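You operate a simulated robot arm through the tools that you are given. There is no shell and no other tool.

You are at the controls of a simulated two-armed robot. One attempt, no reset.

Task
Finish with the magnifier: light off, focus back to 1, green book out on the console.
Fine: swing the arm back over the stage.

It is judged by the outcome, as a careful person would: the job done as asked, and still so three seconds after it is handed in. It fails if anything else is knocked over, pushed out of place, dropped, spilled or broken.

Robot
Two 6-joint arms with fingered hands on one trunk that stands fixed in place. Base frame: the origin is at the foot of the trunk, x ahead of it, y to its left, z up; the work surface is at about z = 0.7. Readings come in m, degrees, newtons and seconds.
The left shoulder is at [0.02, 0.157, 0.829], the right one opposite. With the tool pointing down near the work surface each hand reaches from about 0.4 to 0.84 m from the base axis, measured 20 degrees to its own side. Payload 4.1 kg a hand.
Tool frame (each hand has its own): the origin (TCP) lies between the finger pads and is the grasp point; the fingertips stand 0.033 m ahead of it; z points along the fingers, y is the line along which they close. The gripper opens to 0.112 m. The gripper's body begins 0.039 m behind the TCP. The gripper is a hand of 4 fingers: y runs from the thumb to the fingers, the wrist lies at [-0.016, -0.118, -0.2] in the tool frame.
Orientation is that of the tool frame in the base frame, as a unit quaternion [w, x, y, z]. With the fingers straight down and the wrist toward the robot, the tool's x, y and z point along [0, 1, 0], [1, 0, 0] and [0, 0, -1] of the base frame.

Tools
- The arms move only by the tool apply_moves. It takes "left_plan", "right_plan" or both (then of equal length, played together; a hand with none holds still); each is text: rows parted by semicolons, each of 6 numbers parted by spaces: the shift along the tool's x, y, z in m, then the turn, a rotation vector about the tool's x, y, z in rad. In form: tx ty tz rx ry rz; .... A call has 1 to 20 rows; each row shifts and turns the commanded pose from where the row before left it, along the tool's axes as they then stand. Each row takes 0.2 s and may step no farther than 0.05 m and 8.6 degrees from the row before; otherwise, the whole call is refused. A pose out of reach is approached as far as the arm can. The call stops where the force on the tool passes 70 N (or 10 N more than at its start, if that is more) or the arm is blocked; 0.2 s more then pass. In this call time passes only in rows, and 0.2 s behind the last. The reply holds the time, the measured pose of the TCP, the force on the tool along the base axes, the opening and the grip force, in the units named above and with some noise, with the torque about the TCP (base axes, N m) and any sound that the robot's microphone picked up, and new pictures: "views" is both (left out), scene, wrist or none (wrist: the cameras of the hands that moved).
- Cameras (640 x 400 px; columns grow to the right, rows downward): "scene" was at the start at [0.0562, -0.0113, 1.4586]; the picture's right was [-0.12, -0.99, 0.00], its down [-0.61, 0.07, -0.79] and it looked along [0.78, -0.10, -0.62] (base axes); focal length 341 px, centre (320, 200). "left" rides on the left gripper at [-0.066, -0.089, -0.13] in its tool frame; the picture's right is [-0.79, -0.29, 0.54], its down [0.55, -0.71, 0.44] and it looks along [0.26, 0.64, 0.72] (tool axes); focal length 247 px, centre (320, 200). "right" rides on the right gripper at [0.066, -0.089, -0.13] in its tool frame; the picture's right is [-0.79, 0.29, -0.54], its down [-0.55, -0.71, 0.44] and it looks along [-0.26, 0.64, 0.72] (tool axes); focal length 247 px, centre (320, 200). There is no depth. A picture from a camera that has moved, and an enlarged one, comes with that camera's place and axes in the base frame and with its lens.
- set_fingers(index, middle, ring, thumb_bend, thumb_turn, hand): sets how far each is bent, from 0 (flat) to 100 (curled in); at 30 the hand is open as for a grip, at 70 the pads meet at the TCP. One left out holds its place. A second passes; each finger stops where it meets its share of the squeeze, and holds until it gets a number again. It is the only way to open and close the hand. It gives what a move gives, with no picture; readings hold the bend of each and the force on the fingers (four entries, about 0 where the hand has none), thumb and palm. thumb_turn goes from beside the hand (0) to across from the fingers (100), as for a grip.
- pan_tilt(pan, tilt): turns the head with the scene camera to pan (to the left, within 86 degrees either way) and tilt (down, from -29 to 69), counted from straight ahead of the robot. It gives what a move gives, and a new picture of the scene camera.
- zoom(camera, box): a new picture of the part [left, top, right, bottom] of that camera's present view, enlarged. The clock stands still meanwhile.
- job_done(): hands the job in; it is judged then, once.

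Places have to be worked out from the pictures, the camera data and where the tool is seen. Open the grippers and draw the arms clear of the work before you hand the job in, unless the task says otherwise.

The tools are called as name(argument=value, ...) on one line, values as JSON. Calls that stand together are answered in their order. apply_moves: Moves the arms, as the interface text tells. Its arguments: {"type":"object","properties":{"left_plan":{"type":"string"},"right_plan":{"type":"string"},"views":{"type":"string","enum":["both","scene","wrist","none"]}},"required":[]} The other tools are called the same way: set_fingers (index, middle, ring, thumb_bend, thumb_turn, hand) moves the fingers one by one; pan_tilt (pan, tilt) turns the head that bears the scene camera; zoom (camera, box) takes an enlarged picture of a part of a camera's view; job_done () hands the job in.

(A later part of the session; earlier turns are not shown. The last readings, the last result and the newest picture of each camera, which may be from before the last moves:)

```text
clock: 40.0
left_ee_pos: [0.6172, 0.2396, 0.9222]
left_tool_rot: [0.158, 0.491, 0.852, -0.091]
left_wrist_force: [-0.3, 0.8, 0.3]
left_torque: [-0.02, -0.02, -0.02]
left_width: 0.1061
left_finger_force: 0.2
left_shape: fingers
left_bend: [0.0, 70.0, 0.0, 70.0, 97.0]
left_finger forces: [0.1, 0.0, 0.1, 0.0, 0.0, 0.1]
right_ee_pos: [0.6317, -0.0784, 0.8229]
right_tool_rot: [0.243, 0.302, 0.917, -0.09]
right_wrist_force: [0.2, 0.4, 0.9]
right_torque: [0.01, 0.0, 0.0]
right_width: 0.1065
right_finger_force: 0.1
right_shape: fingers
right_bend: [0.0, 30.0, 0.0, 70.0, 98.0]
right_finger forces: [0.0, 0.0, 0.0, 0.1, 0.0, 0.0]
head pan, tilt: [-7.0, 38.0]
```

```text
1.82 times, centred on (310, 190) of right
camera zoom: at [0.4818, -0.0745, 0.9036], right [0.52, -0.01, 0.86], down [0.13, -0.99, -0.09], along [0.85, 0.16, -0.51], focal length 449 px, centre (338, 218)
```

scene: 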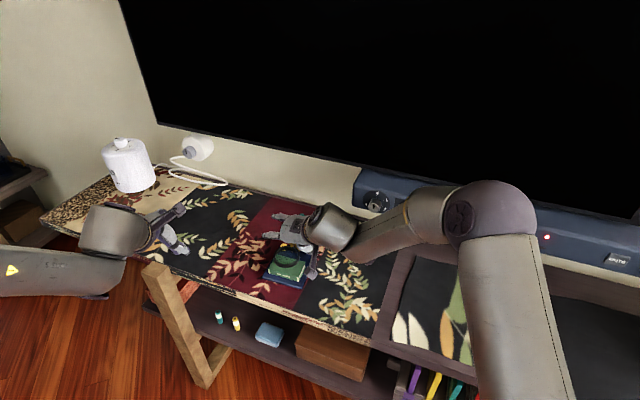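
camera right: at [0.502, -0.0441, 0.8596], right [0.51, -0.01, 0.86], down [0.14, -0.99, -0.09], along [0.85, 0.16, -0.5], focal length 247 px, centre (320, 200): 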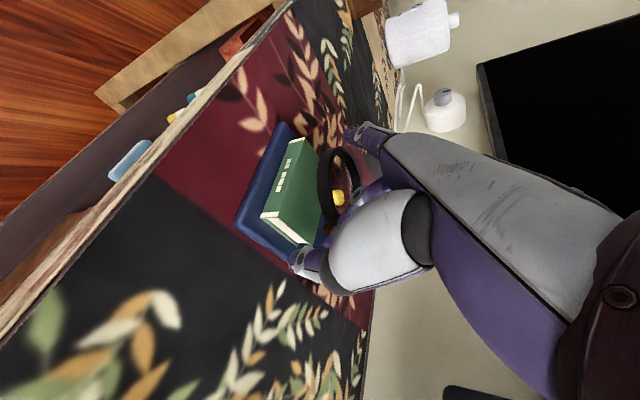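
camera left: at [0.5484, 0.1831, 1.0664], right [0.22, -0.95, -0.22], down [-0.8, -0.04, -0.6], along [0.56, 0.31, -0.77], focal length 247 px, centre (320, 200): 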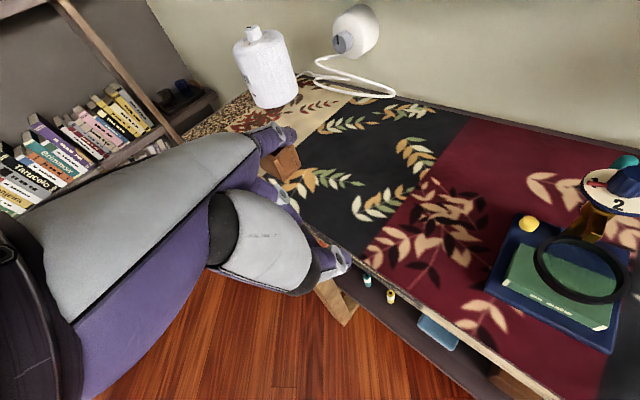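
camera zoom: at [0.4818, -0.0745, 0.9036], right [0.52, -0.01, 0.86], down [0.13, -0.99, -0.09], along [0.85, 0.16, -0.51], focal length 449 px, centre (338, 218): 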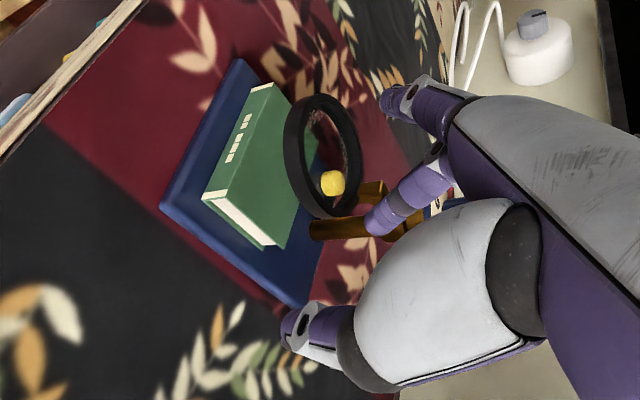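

The straight middle finger is visible just outside the ring. The thumb hangs lower, so I'll lay it flat out of the way, then shift slightly outward and descend beside the ring.

set_fingers(hand="right", thumb_bend=0)

apply_moves(right_plan="0.0013 -0.0085 -0.0008 0 0 0;0.0125 0 0.0204 0 0 0;0.0125 0 0.0204 0 0 0", views="none")

zoom(camera="right", box=[180, 80, 440, 300])

zoom(camera="left", box=[440, 120, 640, 370])

```text
clock: 41.0
left_ee_pos: [0.6178, 0.2389, 0.922]
left_tool_rot: [0.158, 0.491, 0.852, -0.091]
left_wrist_force: [0.0, 0.0, 0.1]
left_torque: [-0.01, 0.01, 0.02]
left_width: 0.1063
left_finger_force: 0.1
left_shape: fingers
left_bend: [0.0, 70.0, 0.0, 70.0, 97.0]
left_finger forces: [0.0, 0.0, 0.1, 0.0, 0.1, 0.0]
right_ee_pos: [0.6305, -0.0773, 0.823]
right_tool_rot: [0.243, 0.301, 0.918, -0.09]
right_wrist_force: [0.0, -1.0, -1.2]
right_torque: [0.01, 0.02, 0.01]
right_width: 0.1792
right_finger_force: 0.2
right_shape: fingers
right_bend: [0.0, 30.0, 0.0, 0.0, 98.0]
right_finger forces: [0.0, 0.0, 0.0, 0.1, 0.0, 0.0]
head pan, tilt: [-7.0, 38.0]
```

```text
clock: 41.8
left_ee_pos: [0.6182, 0.2389, 0.9213]
left_tool_rot: [0.157, 0.49, 0.852, -0.092]
left_wrist_force: [0.5, -0.1, -0.7]
left_torque: [0.02, 0.04, 0.04]
left_width: 0.106
left_finger_force: 0.0
left_shape: fingers
left_bend: [0.0, 70.0, 0.0, 70.0, 97.0]
left_finger forces: [0.0, 0.0, 0.0, 0.0, 0.0, 0.0]
right_ee_pos: [0.6359, -0.06, 0.791]
right_tool_rot: [0.242, 0.303, 0.917, -0.091]
right_wrist_force: [0.9, -0.4, 1.9]
right_torque: [0.02, -0.1, -0.01]
right_width: 0.1794
right_finger_force: 0.5
right_shape: fingers
right_bend: [0.0, 30.0, 0.0, 0.0, 98.0]
right_finger forces: [0.1, 1.5, 0.1, 0.1, 0.0, 0.0]
right hand out of reach, approached as far as the arm can: row 1, 2, 3
head pan, tilt: [-7.0, 38.0]
```

```text
1.82 times, centred on (310, 190) of right
camera zoom: at [0.4859, -0.0543, 0.8727], right [0.52, -0.01, 0.86], down [0.13, -0.99, -0.09], along [0.85, 0.16, -0.51], focal length 449 px, centre (338, 218)
```

zoom: 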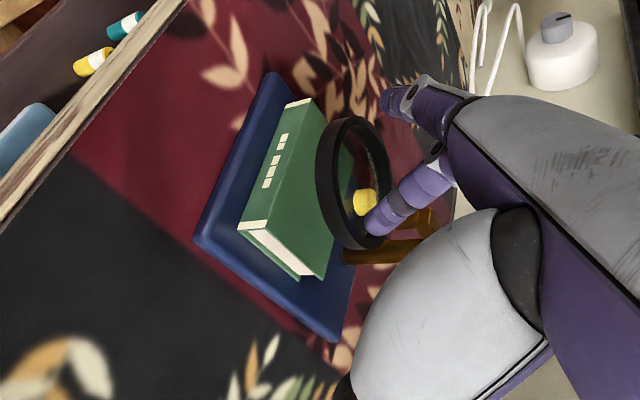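

```text
1.60 times, centred on (540, 245) of left
camera zoom: at [0.5485, 0.1829, 1.0663], right [0.22, -0.95, -0.22], down [-0.8, -0.04, -0.6], along [0.56, 0.31, -0.77], focal length 395 px, centre (-32, 128)
```

zoom: 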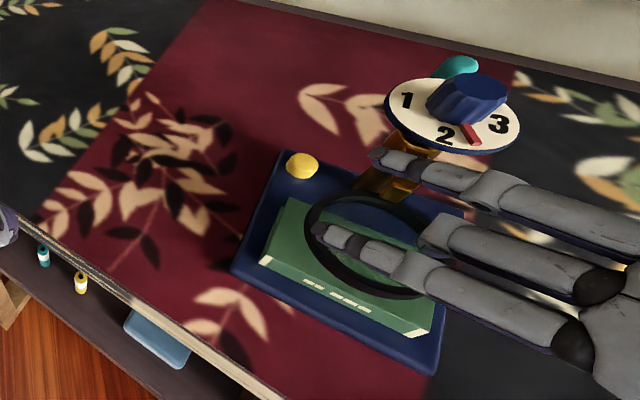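

Problem: during that constrained move the flat ring finger brushed the knob, and the pointer now sits between 2 and 3, so I'll have to reset it later. First I'll lift the right hand straight up, away from the ring and dial.

apply_moves(right_plan="-0.01 0 -0.0173 0 0 0;-0.015 0 -0.026 0 0 0;-0.015 0 -0.026 0 0 0", views="scene")

zoom(camera="left", box=[440, 120, 640, 370])

```text
clock: 42.6
left_ee_pos: [0.6177, 0.2382, 0.9207]
left_tool_rot: [0.158, 0.491, 0.852, -0.091]
left_wrist_force: [-0.2, 0.3, -1.1]
left_torque: [0.01, 0.03, 0.02]
left_width: 0.1062
left_finger_force: 0.2
left_shape: fingers
left_bend: [0.0, 70.0, 0.0, 70.0, 97.0]
left_finger forces: [0.0, 0.0, 0.0, 0.0, 0.1, 0.0]
right_ee_pos: [0.6358, -0.0614, 0.8735]
right_tool_rot: [0.244, 0.3, 0.919, -0.083]
right_wrist_force: [-0.1, 0.3, 0.1]
right_torque: [0.0, -0.01, -0.03]
right_width: 0.1795
right_finger_force: 0.2
right_shape: fingers
right_bend: [0.0, 30.0, 0.0, 0.0, 98.0]
right_finger forces: [0.0, 0.1, 0.0, 0.1, 0.0, 0.1]
head pan, tilt: [-7.0, 38.0]
```

scene: 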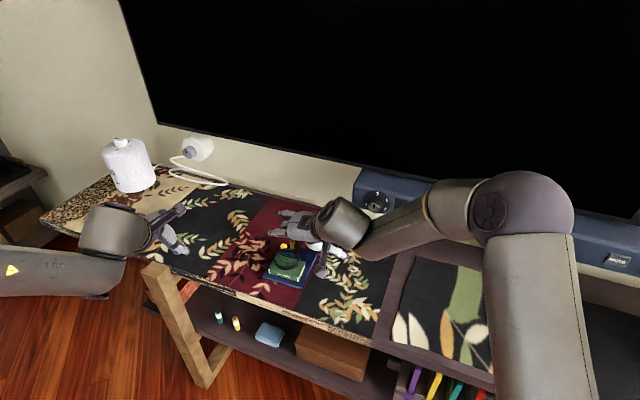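

```text
1.60 times, centred on (540, 245) of left
camera zoom: at [0.5486, 0.183, 1.0663], right [0.22, -0.95, -0.22], down [-0.8, -0.04, -0.6], along [0.56, 0.31, -0.77], focal length 395 px, centre (-32, 128)
```

zoom: 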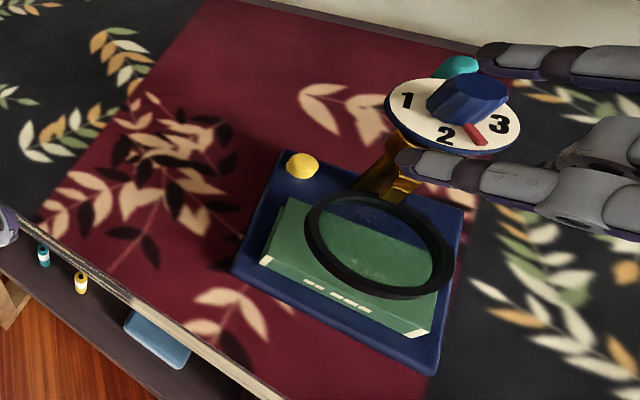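

The lens and magnifier are otherwise undisturbed. New plan: keep the hands in comfortable orientations with no splayed fingers near the dial. I'll retreat the right arm to neutral and reorient the left hand (yaw -26°, tilted 25° forward) so it can push the ring aside to the right.

apply_moves(right_plan="-0.0134 -0.0275 -0.014 0 0 0;-0.0134 -0.0275 -0.014 0 0 0;-0.0134 -0.0275 -0.014 0 0 0;-0.0134 -0.0275 -0.014 0 0 0;-0.0134 -0.0275 -0.014 0 0 0;-0.0134 -0.0275 -0.014 0 0 0;-0.0134 -0.0275 -0.014 0 0 0;-0.0134 -0.0275 -0.014 0 0 0;0 0 0 0 0.1309 0;0 0 0 0 0.1309 0;0 0 0 0 0.1309 0;0 0 0 0 0.1309 0;0 0 0 0 0 0.1346;0 0 0 0 0 0.1346;0 0 0 0 0 0.1346;0 0 0 0 0 0.1346;0 0 0 0 0 0.1346;0 0 0 0 0 0.1346;0 0 0 0 0 0.1346", left_plan="0 0 0 0 0.1222 0;0 0 0 0 0.1222 0;0 0 0 0 0.1222 0;0 0 0 0 0 0.1396;0 0 0 0 0 0.1396;0 0 0 0 0 0.1396;0 0 0 0 0 0.1396;0 0 0 0 0 0.1396;0 0 0 0 0 0.1396;0 0 0 0 0 0.1396;0 0 0 -0.1454 0 0;0 0 0 -0.1454 0 0;0 0 0 -0.1454 0 0;0 0 0 0 0 0;0 0 0 0 0 0;0 0 0 0 0 0;0 0 0 0 0 0;0 0 0 0 0 0;0 0 0 0 0 0", views="both")

set_fingers(hand="left", index=70, middle=70, ring=70, thumb_bend=70)

zoom(camera="scene", box=[240, 190, 340, 300])

```text
clock: 46.6
left_ee_pos: [0.6174, 0.2404, 0.9213]
left_tool_rot: [0.183, 0.828, 0.518, 0.115]
left_wrist_force: [-0.7, -0.4, -0.1]
left_torque: [0.04, 0.01, 0.02]
left_width: 0.106
left_finger_force: 0.0
left_shape: fingers
left_bend: [0.0, 70.0, 0.0, 70.0, 97.0]
left_finger forces: [0.0, 0.1, 0.0, 0.1, 0.1, 0.0]
right_ee_pos: [0.4916, -0.3176, 0.9766]
right_tool_rot: [0.016, 0.682, 0.73, 0.036]
right_wrist_force: [0.0, 0.2, 0.2]
right_torque: [0.03, -0.03, -0.02]
right_width: 0.1796
right_finger_force: 0.1
right_shape: fingers
right_bend: [0.0, 30.0, 0.0, 0.0, 98.0]
right_finger forces: [0.0, 0.0, 0.0, 0.0, 0.0, 0.0]
right hand out of reach, approached as far as the arm can: row 15, 16, 17, 18, 19
head pan, tilt: [-7.0, 38.0]
camera right: at [0.3886, -0.2613, 1.0999], right [0.3, -0.79, 0.54], down [-0.64, -0.59, -0.5], along [0.71, -0.19, -0.68], focal length 247 px, centre (320, 200)
camera left: at [0.4679, 0.2417, 1.0012], right [-0.38, -0.7, -0.61], down [-0.17, 0.7, -0.69], along [0.91, -0.16, -0.38], focal length 247 px, centre (320, 200)
```

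scene: 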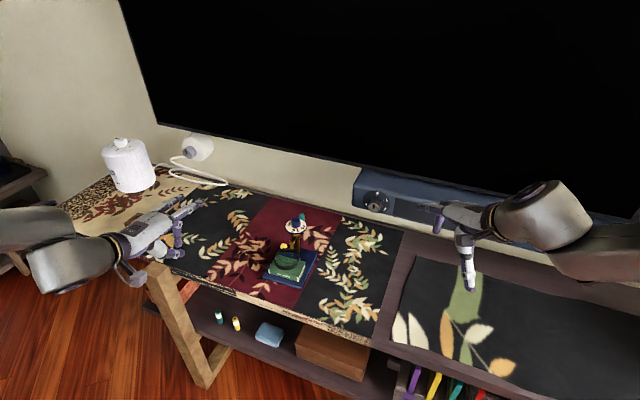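
right: 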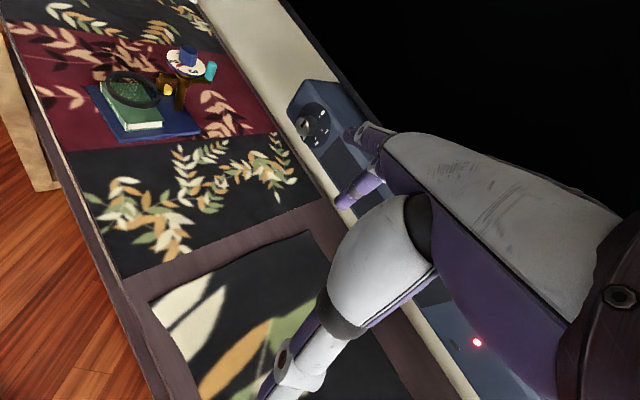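
left: 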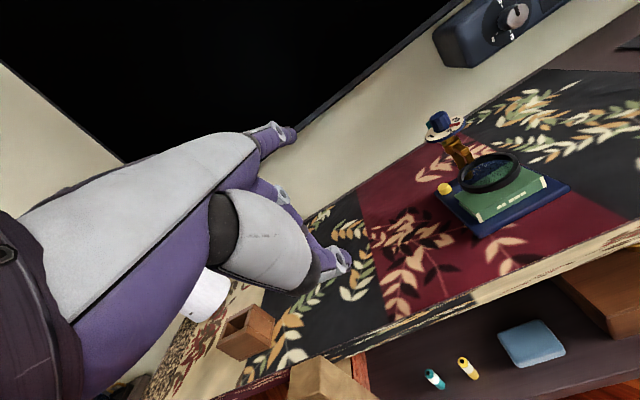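

```text
clock: 47.6
left_ee_pos: [0.6193, 0.2397, 0.9217]
left_tool_rot: [0.184, 0.828, 0.517, 0.115]
left_wrist_force: [-0.2, 0.1, 0.0]
left_torque: [0.02, -0.02, 0.04]
left_width: 0.0027
left_finger_force: 0.1
left_shape: fingers
left_bend: [70.0, 70.0, 70.0, 70.0, 97.0]
left_finger forces: [0.0, 0.1, 0.0, 0.0, 0.1, 0.0]
right_ee_pos: [0.4919, -0.3169, 0.9767]
right_tool_rot: [0.017, 0.681, 0.731, 0.037]
right_wrist_force: [0.1, -0.1, 0.0]
right_torque: [0.02, 0.02, 0.03]
right_width: 0.1798
right_finger_force: 0.0
right_shape: fingers
right_bend: [0.0, 30.0, 0.0, 0.0, 98.0]
right_finger forces: [0.0, 0.0, 0.0, 0.0, 0.0, 0.1]
head pan, tilt: [-7.0, 38.0]
```

```text
3.64 times, centred on (290, 245) of scene
camera zoom: at [0.0562, -0.0113, 1.4586], right [-0.12, -0.99, 0.0], down [-0.61, 0.07, -0.79], along [0.78, -0.1, -0.62], focal length 1241 px, centre (429, 36)
```

zoom: 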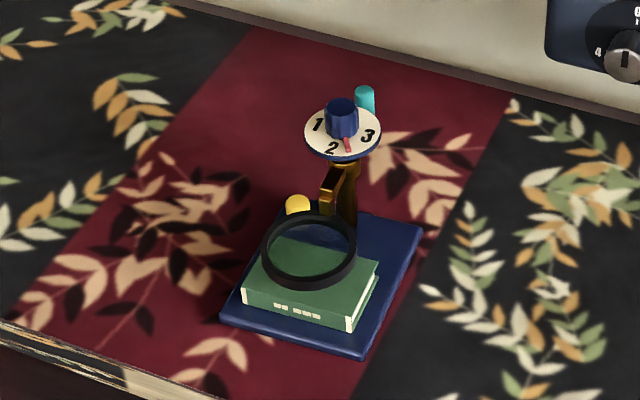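

Dial aside, everything looks fine: the lens is still over the book, and the lens height seems to follow the dial. The left hand has the planned orientation with all fingers closed. I'll zoom in to fix the ring's position before approaching.

zoom(camera="left", box=[410, 90, 590, 250])

zoom(camera="right", box=[70, 30, 230, 160])

```text
2.50 times, centred on (500, 170) of left
camera zoom: at [0.4682, 0.242, 1.0009], right [-0.38, -0.7, -0.61], down [-0.17, 0.7, -0.69], along [0.91, -0.16, -0.38], focal length 617 px, centre (-130, 275)
```

zoom: 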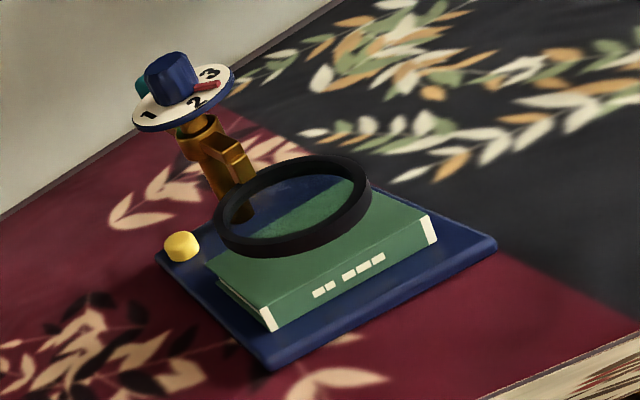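

```text
3.08 times, centred on (150, 95) of right
camera zoom: at [0.3892, -0.2608, 1.1], right [0.3, -0.79, 0.54], down [-0.63, -0.59, -0.5], along [0.71, -0.19, -0.68], focal length 760 px, centre (843, 523)
```

zoom: 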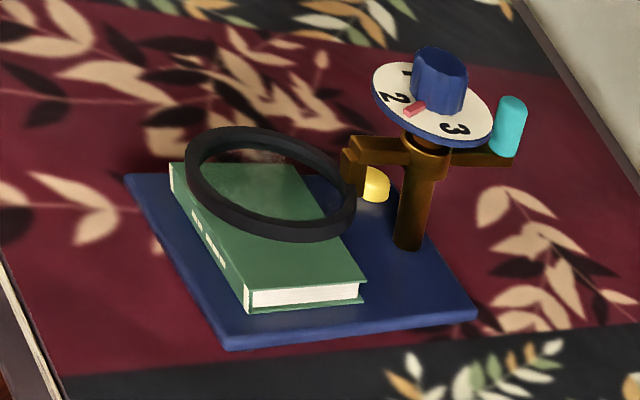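

The ring's centre is at about (0.689, 0.0), spanning z≈0.758–0.768, with the book top at ≈0.732. I'll bring the closed left hand to a spot left of the ring and stop above it.

apply_moves(left_plan="-0.0192 0.0227 0.0264 0 0 0;-0.0192 0.0227 0.0264 0 0 0;-0.0192 0.0227 0.0264 0 0 0;-0.0192 0.0227 0.0264 0 0 0;-0.0192 0.0227 0.0264 0 0 0", views="wrist")

zoom(camera="scene", box=[230, 180, 350, 300])

zoom(camera="right", box=[50, 0, 250, 160])

```text
clock: 48.8
left_ee_pos: [0.7178, 0.0864, 0.8505]
left_tool_rot: [0.184, 0.827, 0.518, 0.115]
left_wrist_force: [-0.5, 0.2, 0.2]
left_torque: [-0.03, 0.03, -0.02]
left_width: 0.0027
left_finger_force: 0.0
left_shape: fingers
left_bend: [70.0, 70.0, 70.0, 70.0, 97.0]
left_finger forces: [0.0, 0.0, 0.0, 0.1, 0.1, 0.1]
right_ee_pos: [0.4921, -0.317, 0.975]
right_tool_rot: [0.018, 0.682, 0.731, 0.037]
right_wrist_force: [-0.2, 0.1, 0.4]
right_torque: [-0.03, 0.0, -0.01]
right_width: 0.1796
right_finger_force: 0.0
right_shape: fingers
right_bend: [0.0, 30.0, 0.0, 0.0, 98.0]
right_finger forces: [0.0, 0.0, 0.1, 0.0, 0.1, 0.0]
head pan, tilt: [-7.0, 38.0]
camera left: at [0.5675, 0.0888, 0.9303], right [-0.37, -0.7, -0.61], down [-0.17, 0.7, -0.69], along [0.91, -0.16, -0.38], focal length 247 px, centre (320, 200)
```

left: 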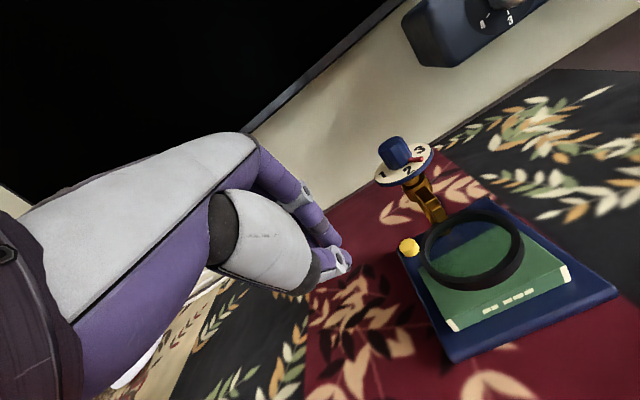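

```text
3.33 times, centred on (290, 240) of scene
camera zoom: at [0.0559, -0.0109, 1.4586], right [-0.12, -0.99, 0.0], down [-0.61, 0.07, -0.79], along [0.78, -0.1, -0.61], focal length 1138 px, centre (420, 67)
```

zoom: 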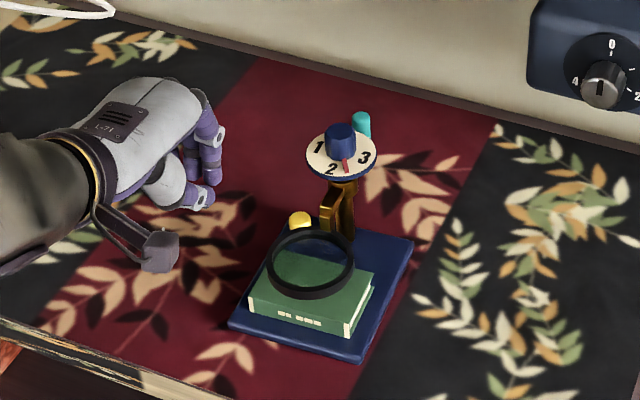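

```text
2.50 times, centred on (150, 80) of right
camera zoom: at [0.389, -0.2604, 1.1002], right [0.3, -0.79, 0.54], down [-0.63, -0.59, -0.5], along [0.71, -0.19, -0.68], focal length 617 px, centre (745, 500)
```

zoom: 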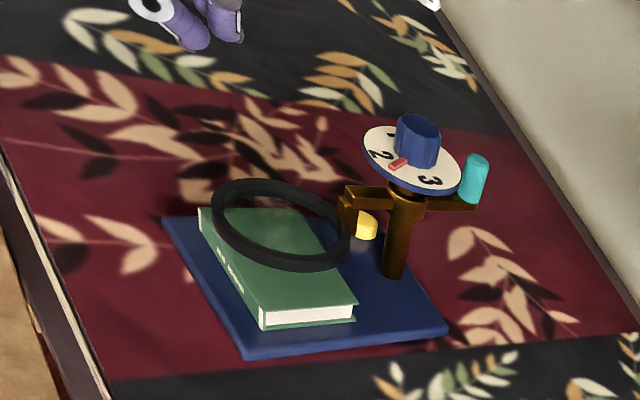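

The hand is well placed. I'll lower it beside the ring, then move in and make the first push.

apply_moves(left_plan="0 -0.0148 0.0317 0 0 0;0 -0.0148 0.0317 0 0 0;-0.0143 0.0023 0.0011 0 0 0", views="none")

zoom(camera="right", box=[50, 0, 250, 160])

zoom(camera="left", box=[280, 100, 580, 350])

```text
clock: 49.6
left_ee_pos: [0.7135, 0.0722, 0.7786]
left_tool_rot: [0.184, 0.827, 0.518, 0.115]
left_wrist_force: [0.3, -0.5, 0.4]
left_torque: [0.01, -0.02, 0.0]
left_width: 0.0022
left_finger_force: 0.1
left_shape: fingers
left_bend: [70.0, 70.0, 70.0, 70.0, 97.0]
left_finger forces: [0.1, 0.0, 0.0, 0.0, 0.0, 0.1]
right_ee_pos: [0.4927, -0.3184, 0.9757]
right_tool_rot: [0.016, 0.681, 0.731, 0.038]
right_wrist_force: [0.0, -0.5, 0.1]
right_torque: [0.01, 0.0, -0.01]
right_width: 0.1797
right_finger_force: 0.1
right_shape: fingers
right_bend: [0.0, 30.0, 0.0, 0.0, 98.0]
right_finger forces: [0.0, 0.0, 0.0, 0.1, 0.0, 0.0]
head pan, tilt: [-7.0, 38.0]
```

```text
2.50 times, centred on (150, 80) of right
camera zoom: at [0.3891, -0.2607, 1.1001], right [0.3, -0.79, 0.54], down [-0.63, -0.59, -0.5], along [0.71, -0.19, -0.68], focal length 617 px, centre (745, 500)
```

zoom: 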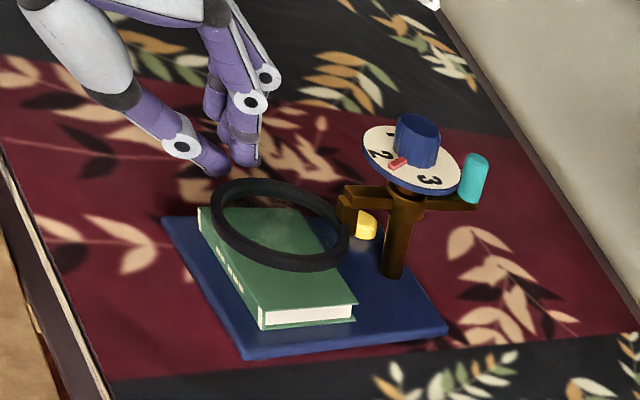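

```text
1.60 times, centred on (430, 225) of left
camera zoom: at [0.563, 0.0726, 0.859], right [-0.38, -0.7, -0.61], down [-0.17, 0.7, -0.69], along [0.91, -0.16, -0.38], focal length 395 px, centre (144, 160)
```

zoom: 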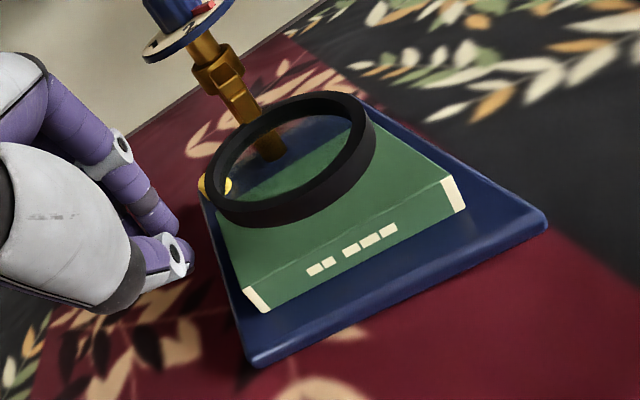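

The view is clear: the index side of the hand is at ring height with a small gap. I'll start pushing along the arc.

apply_moves(left_plan="-0.0117 -0.0039 -0.0018 0 0 0;-0.0117 -0.0039 -0.0018 0 0 0;-0.0124 -0.001 -0.0005 0 0 0;-0.0124 -0.0009 -0.0004 0 0 0", views="none")

zoom(camera="right", box=[50, 0, 250, 160])

zoom(camera="left", box=[280, 100, 580, 350])

```text
clock: 50.6
left_ee_pos: [0.7036, 0.0416, 0.7822]
left_tool_rot: [0.184, 0.83, 0.516, 0.11]
left_wrist_force: [-0.9, 1.2, -0.3]
left_torque: [0.0, -0.02, -0.01]
left_width: 0.002
left_finger_force: 0.1
left_shape: fingers
left_bend: [70.0, 70.0, 70.0, 70.0, 98.0]
left_finger forces: [0.1, 0.0, 0.0, 0.0, 0.1, 0.1]
left hand out of reach, approached as far as the arm can: row 2, 3, 4
right_ee_pos: [0.493, -0.3163, 0.9768]
right_tool_rot: [0.017, 0.681, 0.731, 0.037]
right_wrist_force: [0.0, 0.1, -0.3]
right_torque: [0.0, 0.03, -0.02]
right_width: 0.1795
right_finger_force: 0.1
right_shape: fingers
right_bend: [0.0, 30.0, 0.0, 0.0, 98.0]
right_finger forces: [0.0, 0.0, 0.0, 0.0, 0.0, 0.0]
head pan, tilt: [-7.0, 38.0]
```

```text
2.50 times, centred on (150, 80) of right
camera zoom: at [0.3892, -0.2607, 1.1], right [0.3, -0.79, 0.54], down [-0.63, -0.59, -0.5], along [0.71, -0.19, -0.68], focal length 617 px, centre (745, 500)
```

zoom: 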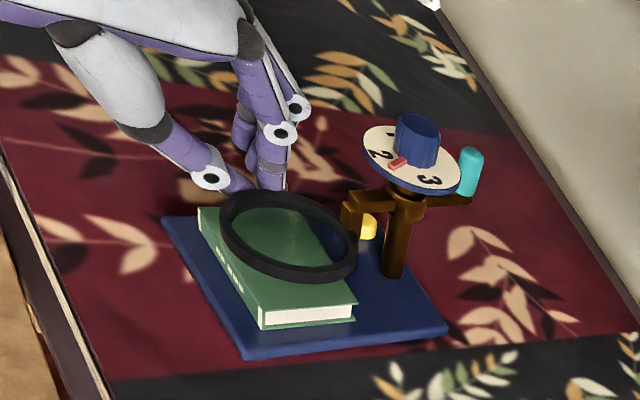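

```text
1.60 times, centred on (430, 225) of left
camera zoom: at [0.5533, 0.0449, 0.8636], right [-0.38, -0.7, -0.6], down [-0.17, 0.7, -0.7], along [0.91, -0.16, -0.39], focal length 395 px, centre (144, 160)
```

zoom: 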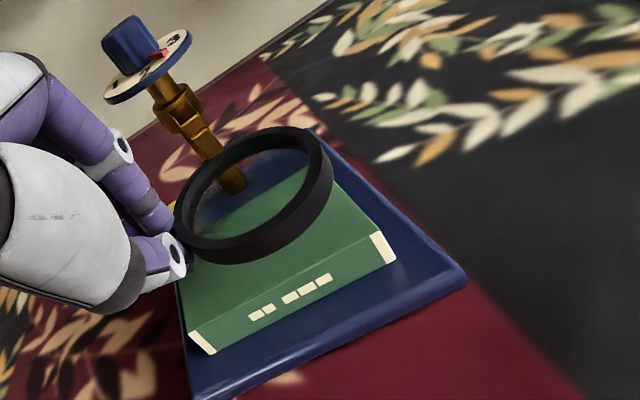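

The ring swings easily (about 1 N, base unmoved), but the forward tilt hits a wrist limit as the hand comes closer. I'll back off a little, take the tilt out, and switch to straight fingers (bend 30). They make a vertical pusher that keeps the palm well clear of the dial.

apply_moves(left_plan="0.012 0 0 0 0 0;0 -0.0152 -0.0052 0.1454 0 0;0 -0.0158 -0.003 0.1454 0 0;0 -0.016 -0.0006 0.1454 0 0", views="none")

set_fingers(hand="left", index=30, middle=30, ring=30, thumb_bend=30)

zoom(camera="right", box=[50, 0, 250, 160])

zoom(camera="left", box=[200, 50, 600, 350])

```text
clock: 51.6
left_ee_pos: [0.649, 0.0357, 0.7763]
left_tool_rot: [0.028, 0.844, 0.535, 0.023]
left_wrist_force: [0.3, -0.1, -0.2]
left_torque: [-0.03, 0.0, 0.0]
left_width: 0.0023
left_finger_force: 0.0
left_shape: fingers
left_bend: [70.0, 70.0, 70.0, 70.0, 98.0]
left_finger forces: [0.0, 0.0, 0.1, 0.0, 0.0, 0.0]
left hand out of reach, approached as far as the arm can: row 2, 3, 4
right_ee_pos: [0.4912, -0.3167, 0.9763]
right_tool_rot: [0.017, 0.681, 0.731, 0.036]
right_wrist_force: [-0.6, -0.3, 0.4]
right_torque: [-0.01, 0.01, 0.0]
right_width: 0.1795
right_finger_force: 0.1
right_shape: fingers
right_bend: [0.0, 30.0, 0.0, 0.0, 98.0]
right_finger forces: [0.1, 0.0, 0.0, 0.0, 0.0, 0.0]
head pan, tilt: [-7.0, 38.0]
```

```text
clock: 52.6
left_ee_pos: [0.6484, 0.0353, 0.7761]
left_tool_rot: [0.029, 0.844, 0.536, 0.024]
left_wrist_force: [0.3, -0.2, 0.7]
left_torque: [0.0, 0.01, -0.03]
left_width: 0.1122
left_finger_force: 0.1
left_shape: fingers
left_bend: [30.0, 30.0, 30.0, 30.0, 98.0]
left_finger forces: [0.1, 0.1, 0.0, 0.0, 0.0, 0.0]
right_ee_pos: [0.4924, -0.3166, 0.9753]
right_tool_rot: [0.017, 0.681, 0.731, 0.037]
right_wrist_force: [-0.1, 0.0, 0.2]
right_torque: [0.0, 0.06, -0.01]
right_width: 0.1794
right_finger_force: 0.0
right_shape: fingers
right_bend: [0.0, 30.0, 0.0, 0.0, 98.0]
right_finger forces: [0.0, 0.0, 0.0, 0.0, 0.1, 0.0]
head pan, tilt: [-7.0, 38.0]
```

```text
2.50 times, centred on (150, 80) of right
camera zoom: at [0.3892, -0.2608, 1.1], right [0.3, -0.79, 0.54], down [-0.63, -0.59, -0.5], along [0.71, -0.19, -0.68], focal length 617 px, centre (745, 500)
```

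zoom: 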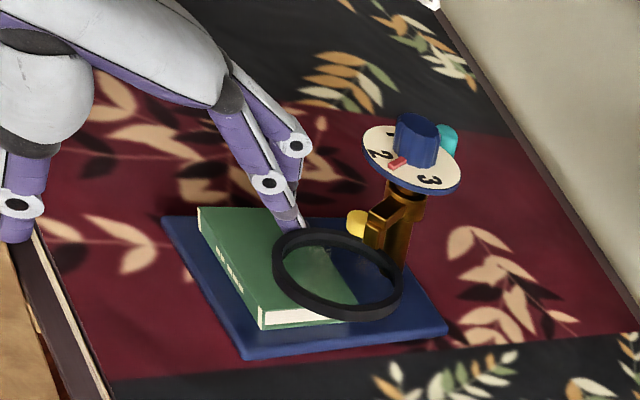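

```text
1.33 times, centred on (400, 200) of left
camera zoom: at [0.5311, 0.0185, 0.899], right [-0.56, -0.61, -0.57], down [-0.38, 0.79, -0.48], along [0.74, -0.05, -0.67], focal length 329 px, centre (213, 200)
```

zoom: 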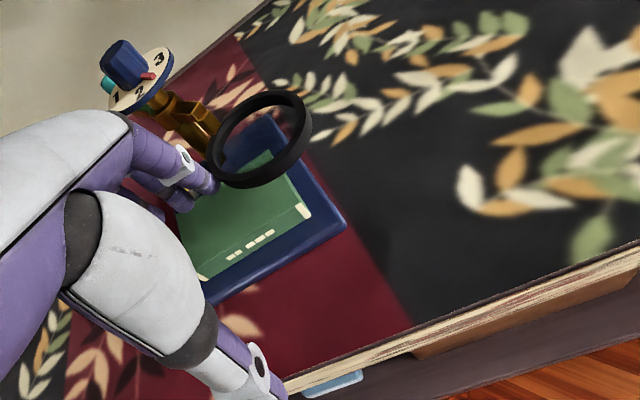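

The ring has swung about 30° to the right with no movement of the base, and the straight index finger is against it. I'll continue along the arc one step at a time.

apply_moves(left_plan="-0.0118 0.0021 0.0002 0 0 0;-0.0119 0.0021 0.0001 0 0 0", views="none")

zoom(camera="right", box=[50, 0, 250, 160])

```text
clock: 53.2
left_ee_pos: [0.642, 0.0141, 0.776]
left_tool_rot: [0.029, 0.845, 0.534, 0.022]
left_wrist_force: [0.7, 0.7, 1.0]
left_torque: [-0.02, -0.03, -0.02]
left_width: 0.1126
left_finger_force: 0.1
left_shape: fingers
left_bend: [30.0, 30.0, 30.0, 30.0, 98.0]
left_finger forces: [0.0, 0.0, 0.0, 0.0, 0.0, 0.1]
right_ee_pos: [0.4922, -0.3174, 0.9761]
right_tool_rot: [0.017, 0.681, 0.731, 0.037]
right_wrist_force: [0.0, 0.5, 1.0]
right_torque: [-0.03, -0.02, -0.02]
right_width: 0.1796
right_finger_force: 0.1
right_shape: fingers
right_bend: [0.0, 30.0, 0.0, 0.0, 98.0]
right_finger forces: [0.0, 0.0, 0.1, 0.1, 0.1, 0.0]
head pan, tilt: [-7.0, 38.0]
```

```text
2.50 times, centred on (150, 80) of right
camera zoom: at [0.3892, -0.2607, 1.1], right [0.3, -0.79, 0.54], down [-0.63, -0.59, -0.5], along [0.71, -0.19, -0.68], focal length 617 px, centre (745, 500)
```

zoom: 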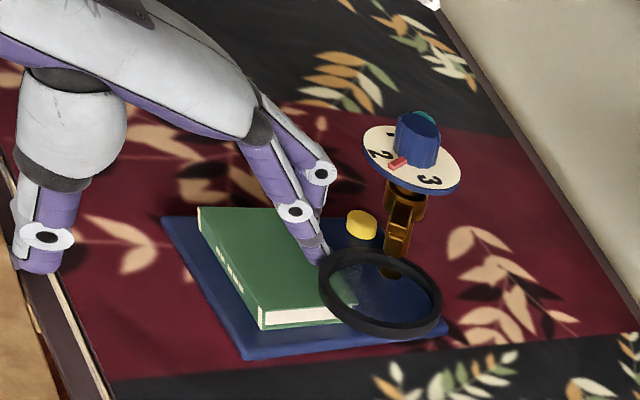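

The move tracks as planned and the ring keeps swinging freely. I'll continue the arc.

apply_moves(left_plan="-0.0113 0.0052 0.0003 0 0 0;-0.0112 0.0053 0.0004 0 0 0;-0.0095 0.0079 0.0006 0 0 0;-0.0094 0.008 0.0006 0 0 0", views="none")

zoom(camera="right", box=[50, 0, 250, 160])

zoom(camera="left", box=[100, 0, 500, 300])

```text
clock: 54.2
left_ee_pos: [0.6451, -0.0349, 0.7752]
left_tool_rot: [0.028, 0.845, 0.534, 0.022]
left_wrist_force: [0.6, 0.6, 0.2]
left_torque: [0.01, 0.0, -0.02]
left_width: 0.1123
left_finger_force: 0.0
left_shape: fingers
left_bend: [30.0, 30.0, 30.0, 30.0, 98.0]
left_finger forces: [0.0, 0.1, 0.1, 0.1, 0.0, 0.0]
right_ee_pos: [0.4922, -0.3171, 0.9764]
right_tool_rot: [0.016, 0.681, 0.731, 0.037]
right_wrist_force: [-0.7, 0.1, 0.8]
right_torque: [0.01, 0.04, -0.03]
right_width: 0.1797
right_finger_force: 0.1
right_shape: fingers
right_bend: [0.0, 30.0, 0.0, 0.0, 98.0]
right_finger forces: [0.0, 0.1, 0.0, 0.0, 0.0, 0.1]
head pan, tilt: [-7.0, 38.0]
```

```text
2.50 times, centred on (150, 80) of right
camera zoom: at [0.3891, -0.2607, 1.1001], right [0.3, -0.79, 0.54], down [-0.63, -0.59, -0.5], along [0.71, -0.19, -0.68], focal length 617 px, centre (745, 500)
```

zoom: 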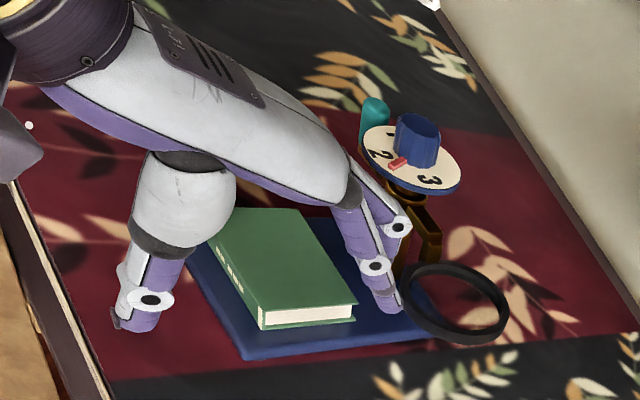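

```text
1.33 times, centred on (300, 150) of left
camera zoom: at [0.5295, -0.0511, 0.8985], right [-0.56, -0.61, -0.56], down [-0.37, 0.79, -0.48], along [0.74, -0.06, -0.67], focal length 329 px, centre (347, 267)
```

zoom: 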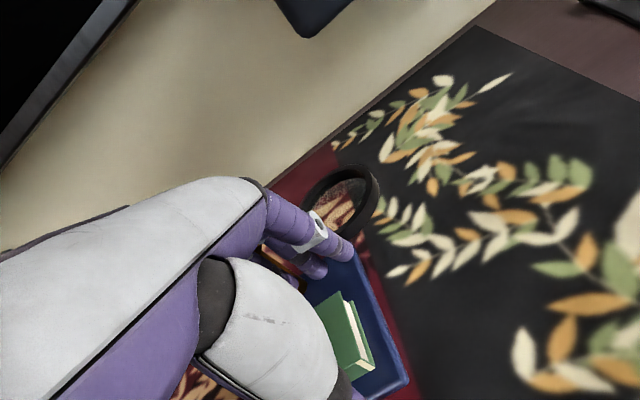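

The ring is now clear of the book, at about 80° of swing. I'll push a bit further for working room.

apply_moves(left_plan="-0.0063 0.0087 0.0006 0 0 0;-0.0062 0.0088 0.0006 0 0 0;-0.003 0.011 0.0006 0 0 0", views="none")

zoom(camera="right", box=[50, 0, 250, 160])

```text
clock: 55.0
left_ee_pos: [0.6675, -0.0608, 0.7761]
left_tool_rot: [0.029, 0.845, 0.533, 0.022]
left_wrist_force: [-3.5, 2.9, -1.6]
left_torque: [0.14, 0.16, 0.02]
left_width: 0.1082
left_finger_force: 2.5
left_shape: fingers
left_bend: [33.0, 32.0, 30.0, 30.0, 98.0]
left_finger forces: [2.2, 2.5, 0.1, 0.0, 0.0, 0.0]
right_ee_pos: [0.4932, -0.316, 0.978]
right_tool_rot: [0.017, 0.681, 0.731, 0.037]
right_wrist_force: [-0.9, 0.0, -0.2]
right_torque: [-0.02, -0.03, 0.02]
right_width: 0.1799
right_finger_force: 0.0
right_shape: fingers
right_bend: [0.0, 30.0, 0.0, 0.0, 98.0]
right_finger forces: [0.1, 0.1, 0.0, 0.0, 0.0, 0.1]
head pan, tilt: [-7.0, 38.0]
```

```text
2.50 times, centred on (150, 80) of right
camera zoom: at [0.3891, -0.2607, 1.1001], right [0.3, -0.79, 0.54], down [-0.63, -0.59, -0.5], along [0.71, -0.19, -0.68], focal length 617 px, centre (745, 500)
```

zoom: 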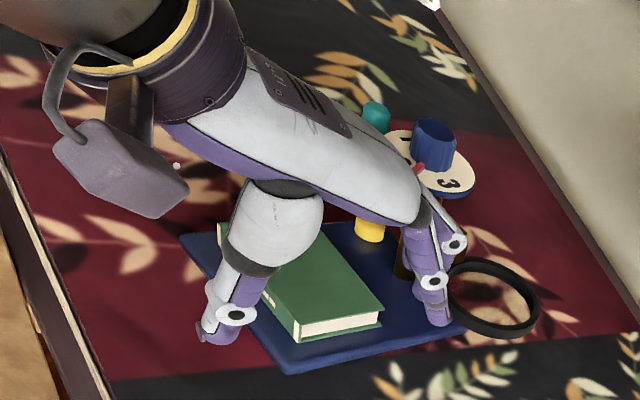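

The swing reached its stop and the base shifted slightly (about 5 N), so I'll stop pushing. I'll back the hand straight away from the ring and lift it clear.

apply_moves(left_plan="0.004 -0.012 0 0 0 0;0 -0.02 0 0 0 0;0 -0.02 0 0 0 0;0 0 -0.03 0 0 0;0 0 -0.04 0 0 0;0 0 -0.04 0 0 0;0.03 -0.02 -0.01 0 0 0;0.04 -0.02 0 0 0 0;0.04 -0.02 0 0 0 0", views="scene")

zoom(camera="right", box=[50, 0, 250, 160])

zoom(camera="scene", box=[240, 190, 340, 300])

```text
clock: 57.0
left_ee_pos: [0.5841, 0.0734, 0.8763]
left_tool_rot: [0.028, 0.842, 0.538, 0.028]
left_wrist_force: [1.0, -0.2, 0.3]
left_torque: [0.01, 0.02, 0.0]
left_width: 0.1126
left_finger_force: 0.1
left_shape: fingers
left_bend: [30.0, 30.0, 30.0, 30.0, 98.0]
left_finger forces: [0.1, 0.0, 0.0, 0.1, 0.0, 0.0]
left hand out of reach, approached as far as the arm can: row 8, 9
right_ee_pos: [0.4914, -0.3179, 0.9769]
right_tool_rot: [0.016, 0.681, 0.731, 0.037]
right_wrist_force: [-0.3, 0.3, -0.5]
right_torque: [-0.01, 0.02, 0.01]
right_width: 0.1796
right_finger_force: 0.2
right_shape: fingers
right_bend: [0.0, 30.0, 0.0, 0.0, 98.0]
right_finger forces: [0.1, 0.0, 0.0, 0.0, 0.1, 0.0]
head pan, tilt: [-7.0, 38.0]
```

scene: 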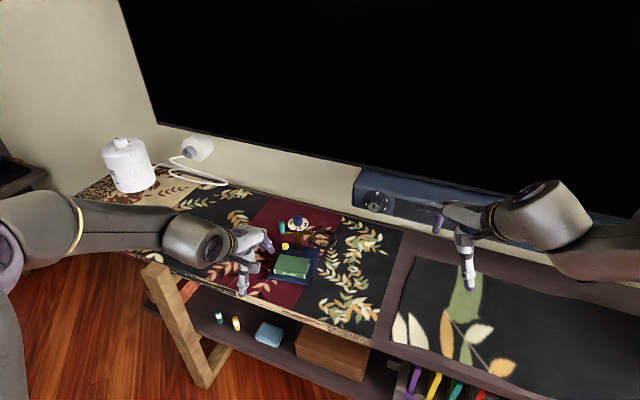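

```text
2.50 times, centred on (150, 80) of right
camera zoom: at [0.3892, -0.2611, 1.0999], right [0.3, -0.79, 0.54], down [-0.63, -0.59, -0.5], along [0.71, -0.19, -0.68], focal length 617 px, centre (745, 500)
```

zoom: 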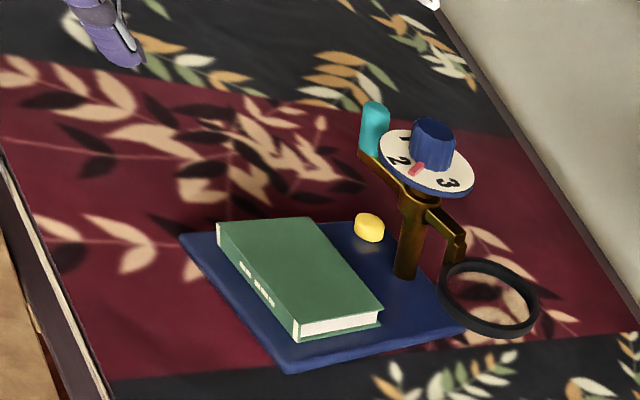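

```text
3.64 times, centred on (290, 245) of scene
camera zoom: at [0.0563, -0.0117, 1.4586], right [-0.12, -0.99, 0.0], down [-0.61, 0.08, -0.79], along [0.78, -0.1, -0.62], focal length 1241 px, centre (429, 36)
```

zoom: 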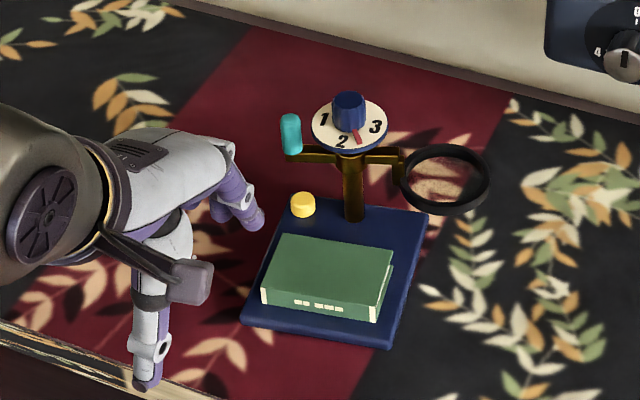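

Now the arm is fully aside and the book is exposed. The book centre is at about (0.700, -0.013), 0.09 × 0.055 × 0.02 m, yawed about -18°. I'll take it across its width with the right hand, thumb on the right, so I'm parking the left arm farther left and yawing the open right hand to about 71°.

set_fingers(hand="right", index=30, middle=30, ring=30, thumb_bend=30)

apply_moves(right_plan="0 0 0 0 0 -0.146;0 0 0 0 0 -0.146;0 0 0 0 0 -0.146;0 0 0 0 0 -0.146;0 0 0 0 0 -0.146;0 0 0 0 0 -0.146;0 0 0 0 0 -0.146;0 0 0 0 0 -0.146", left_plan="0.0315 -0.0095 -0.0125 0 0 0;0.0315 -0.0095 -0.0125 0 0 0;0.0315 -0.0095 -0.0125 0 0 0;0.0315 -0.0095 -0.0125 0 0 0;0 0 0 0 0 0;0 0 0 0 0 0;0 0 0 0 0 0;0 0 0 0 0 0", views="both")

```text
clock: 58.0
left_ee_pos: [0.5835, 0.0724, 0.8759]
left_tool_rot: [0.028, 0.842, 0.539, 0.028]
left_wrist_force: [-0.6, -0.5, -0.3]
left_torque: [-0.01, 0.0, -0.02]
left_width: 0.1124
left_finger_force: 0.1
left_shape: fingers
left_bend: [30.0, 30.0, 30.0, 30.0, 98.0]
left_finger forces: [0.0, 0.0, 0.0, 0.0, 0.0, 0.1]
right_ee_pos: [0.4929, -0.3184, 0.9759]
right_tool_rot: [0.015, 0.681, 0.731, 0.037]
right_wrist_force: [-0.6, -0.4, 0.0]
right_torque: [0.01, -0.01, -0.03]
right_width: 0.1132
right_finger_force: 0.2
right_shape: fingers
right_bend: [30.0, 30.0, 30.0, 30.0, 98.0]
right_finger forces: [0.0, 0.0, 0.1, 0.0, 0.0, 0.1]
head pan, tilt: [-7.0, 38.0]
```

```text
clock: 59.8
left_ee_pos: [0.5565, 0.1038, 0.8723]
left_tool_rot: [0.027, 0.842, 0.538, 0.028]
left_wrist_force: [0.6, -0.7, 0.2]
left_torque: [-0.01, 0.0, 0.0]
left_width: 0.1124
left_finger_force: 0.0
left_shape: fingers
left_bend: [30.0, 30.0, 30.0, 30.0, 98.0]
left_finger forces: [0.0, 0.0, 0.0, 0.0, 0.1, 0.1]
left hand out of reach, approached as far as the arm can: row 1, 2, 3, 4
right_ee_pos: [0.4868, -0.3162, 0.953]
right_tool_rot: [-0.001, 0.201, 0.98, -0.002]
right_wrist_force: [0.6, 0.6, -0.1]
right_torque: [-0.04, 0.0, -0.01]
right_width: 0.1133
right_finger_force: 0.1
right_shape: fingers
right_bend: [30.0, 30.0, 30.0, 30.0, 98.0]
right_finger forces: [0.2, 0.0, 0.0, 0.0, 0.0, 0.1]
right hand out of reach, approached as far as the arm can: row 1
head pan, tilt: [-7.0, 38.0]
camera right: at [0.3931, -0.3726, 1.0836], right [0.84, -0.05, 0.54], down [0.23, -0.87, -0.43], along [0.49, 0.49, -0.73], focal length 247 px, centre (320, 200)
camera left: at [0.4385, 0.0851, 0.9942], right [-0.55, -0.61, -0.57], down [-0.38, 0.79, -0.48], along [0.75, -0.05, -0.67], focal length 247 px, centre (320, 200)
```

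scene: 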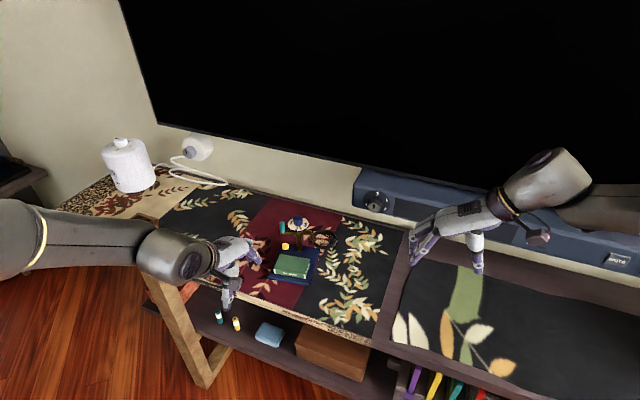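
right: 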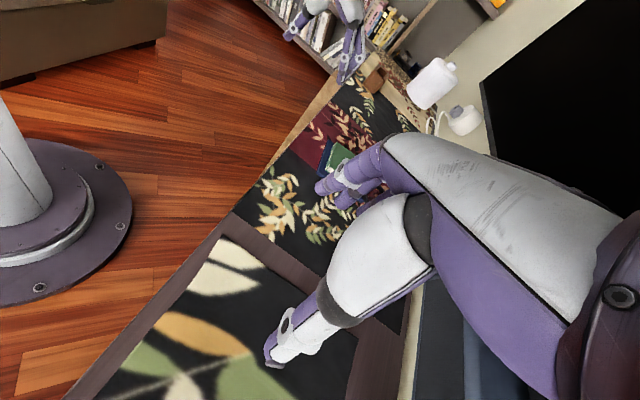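
left: 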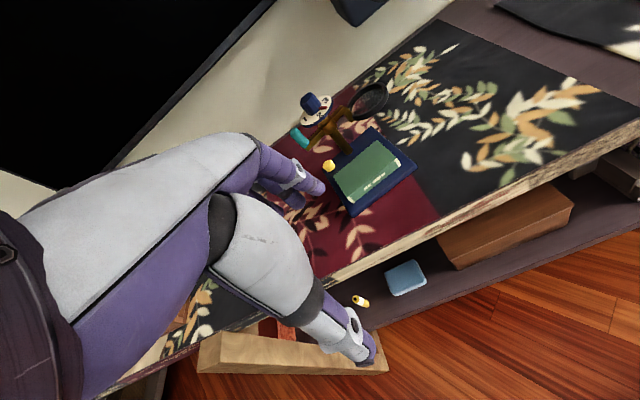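

The right hand is pointing straight down at yaw ≈67°. The left camera has a good view of the stage, so I'll zoom in to refine the book's position.

zoom(camera="left", box=[280, 70, 440, 230])

zoom(camera="scene", box=[250, 200, 340, 300])

```text
2.50 times, centred on (360, 150) of left
camera zoom: at [0.4385, 0.0851, 0.9942], right [-0.55, -0.61, -0.57], down [-0.38, 0.79, -0.48], along [0.75, -0.05, -0.67], focal length 617 px, centre (220, 325)
```

zoom: 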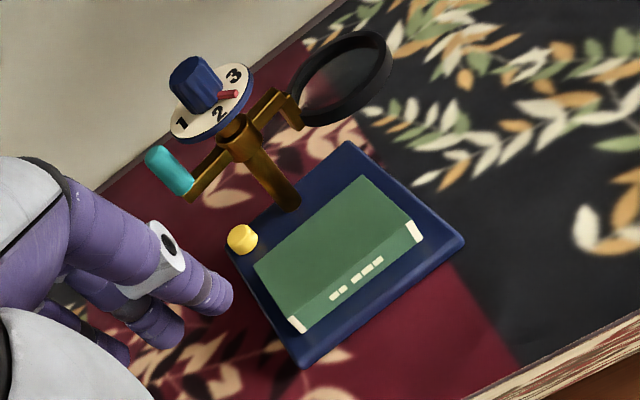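

```text
4.00 times, centred on (295, 250) of scene
camera zoom: at [0.056, -0.0113, 1.4586], right [-0.12, -0.99, 0.0], down [-0.61, 0.07, -0.79], along [0.78, -0.1, -0.62], focal length 1365 px, centre (420, 0)
```

zoom: 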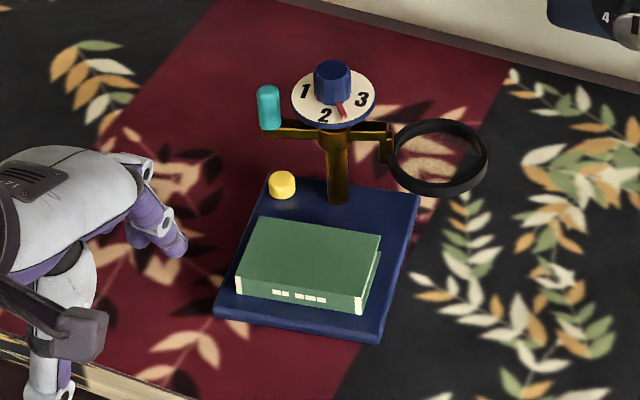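

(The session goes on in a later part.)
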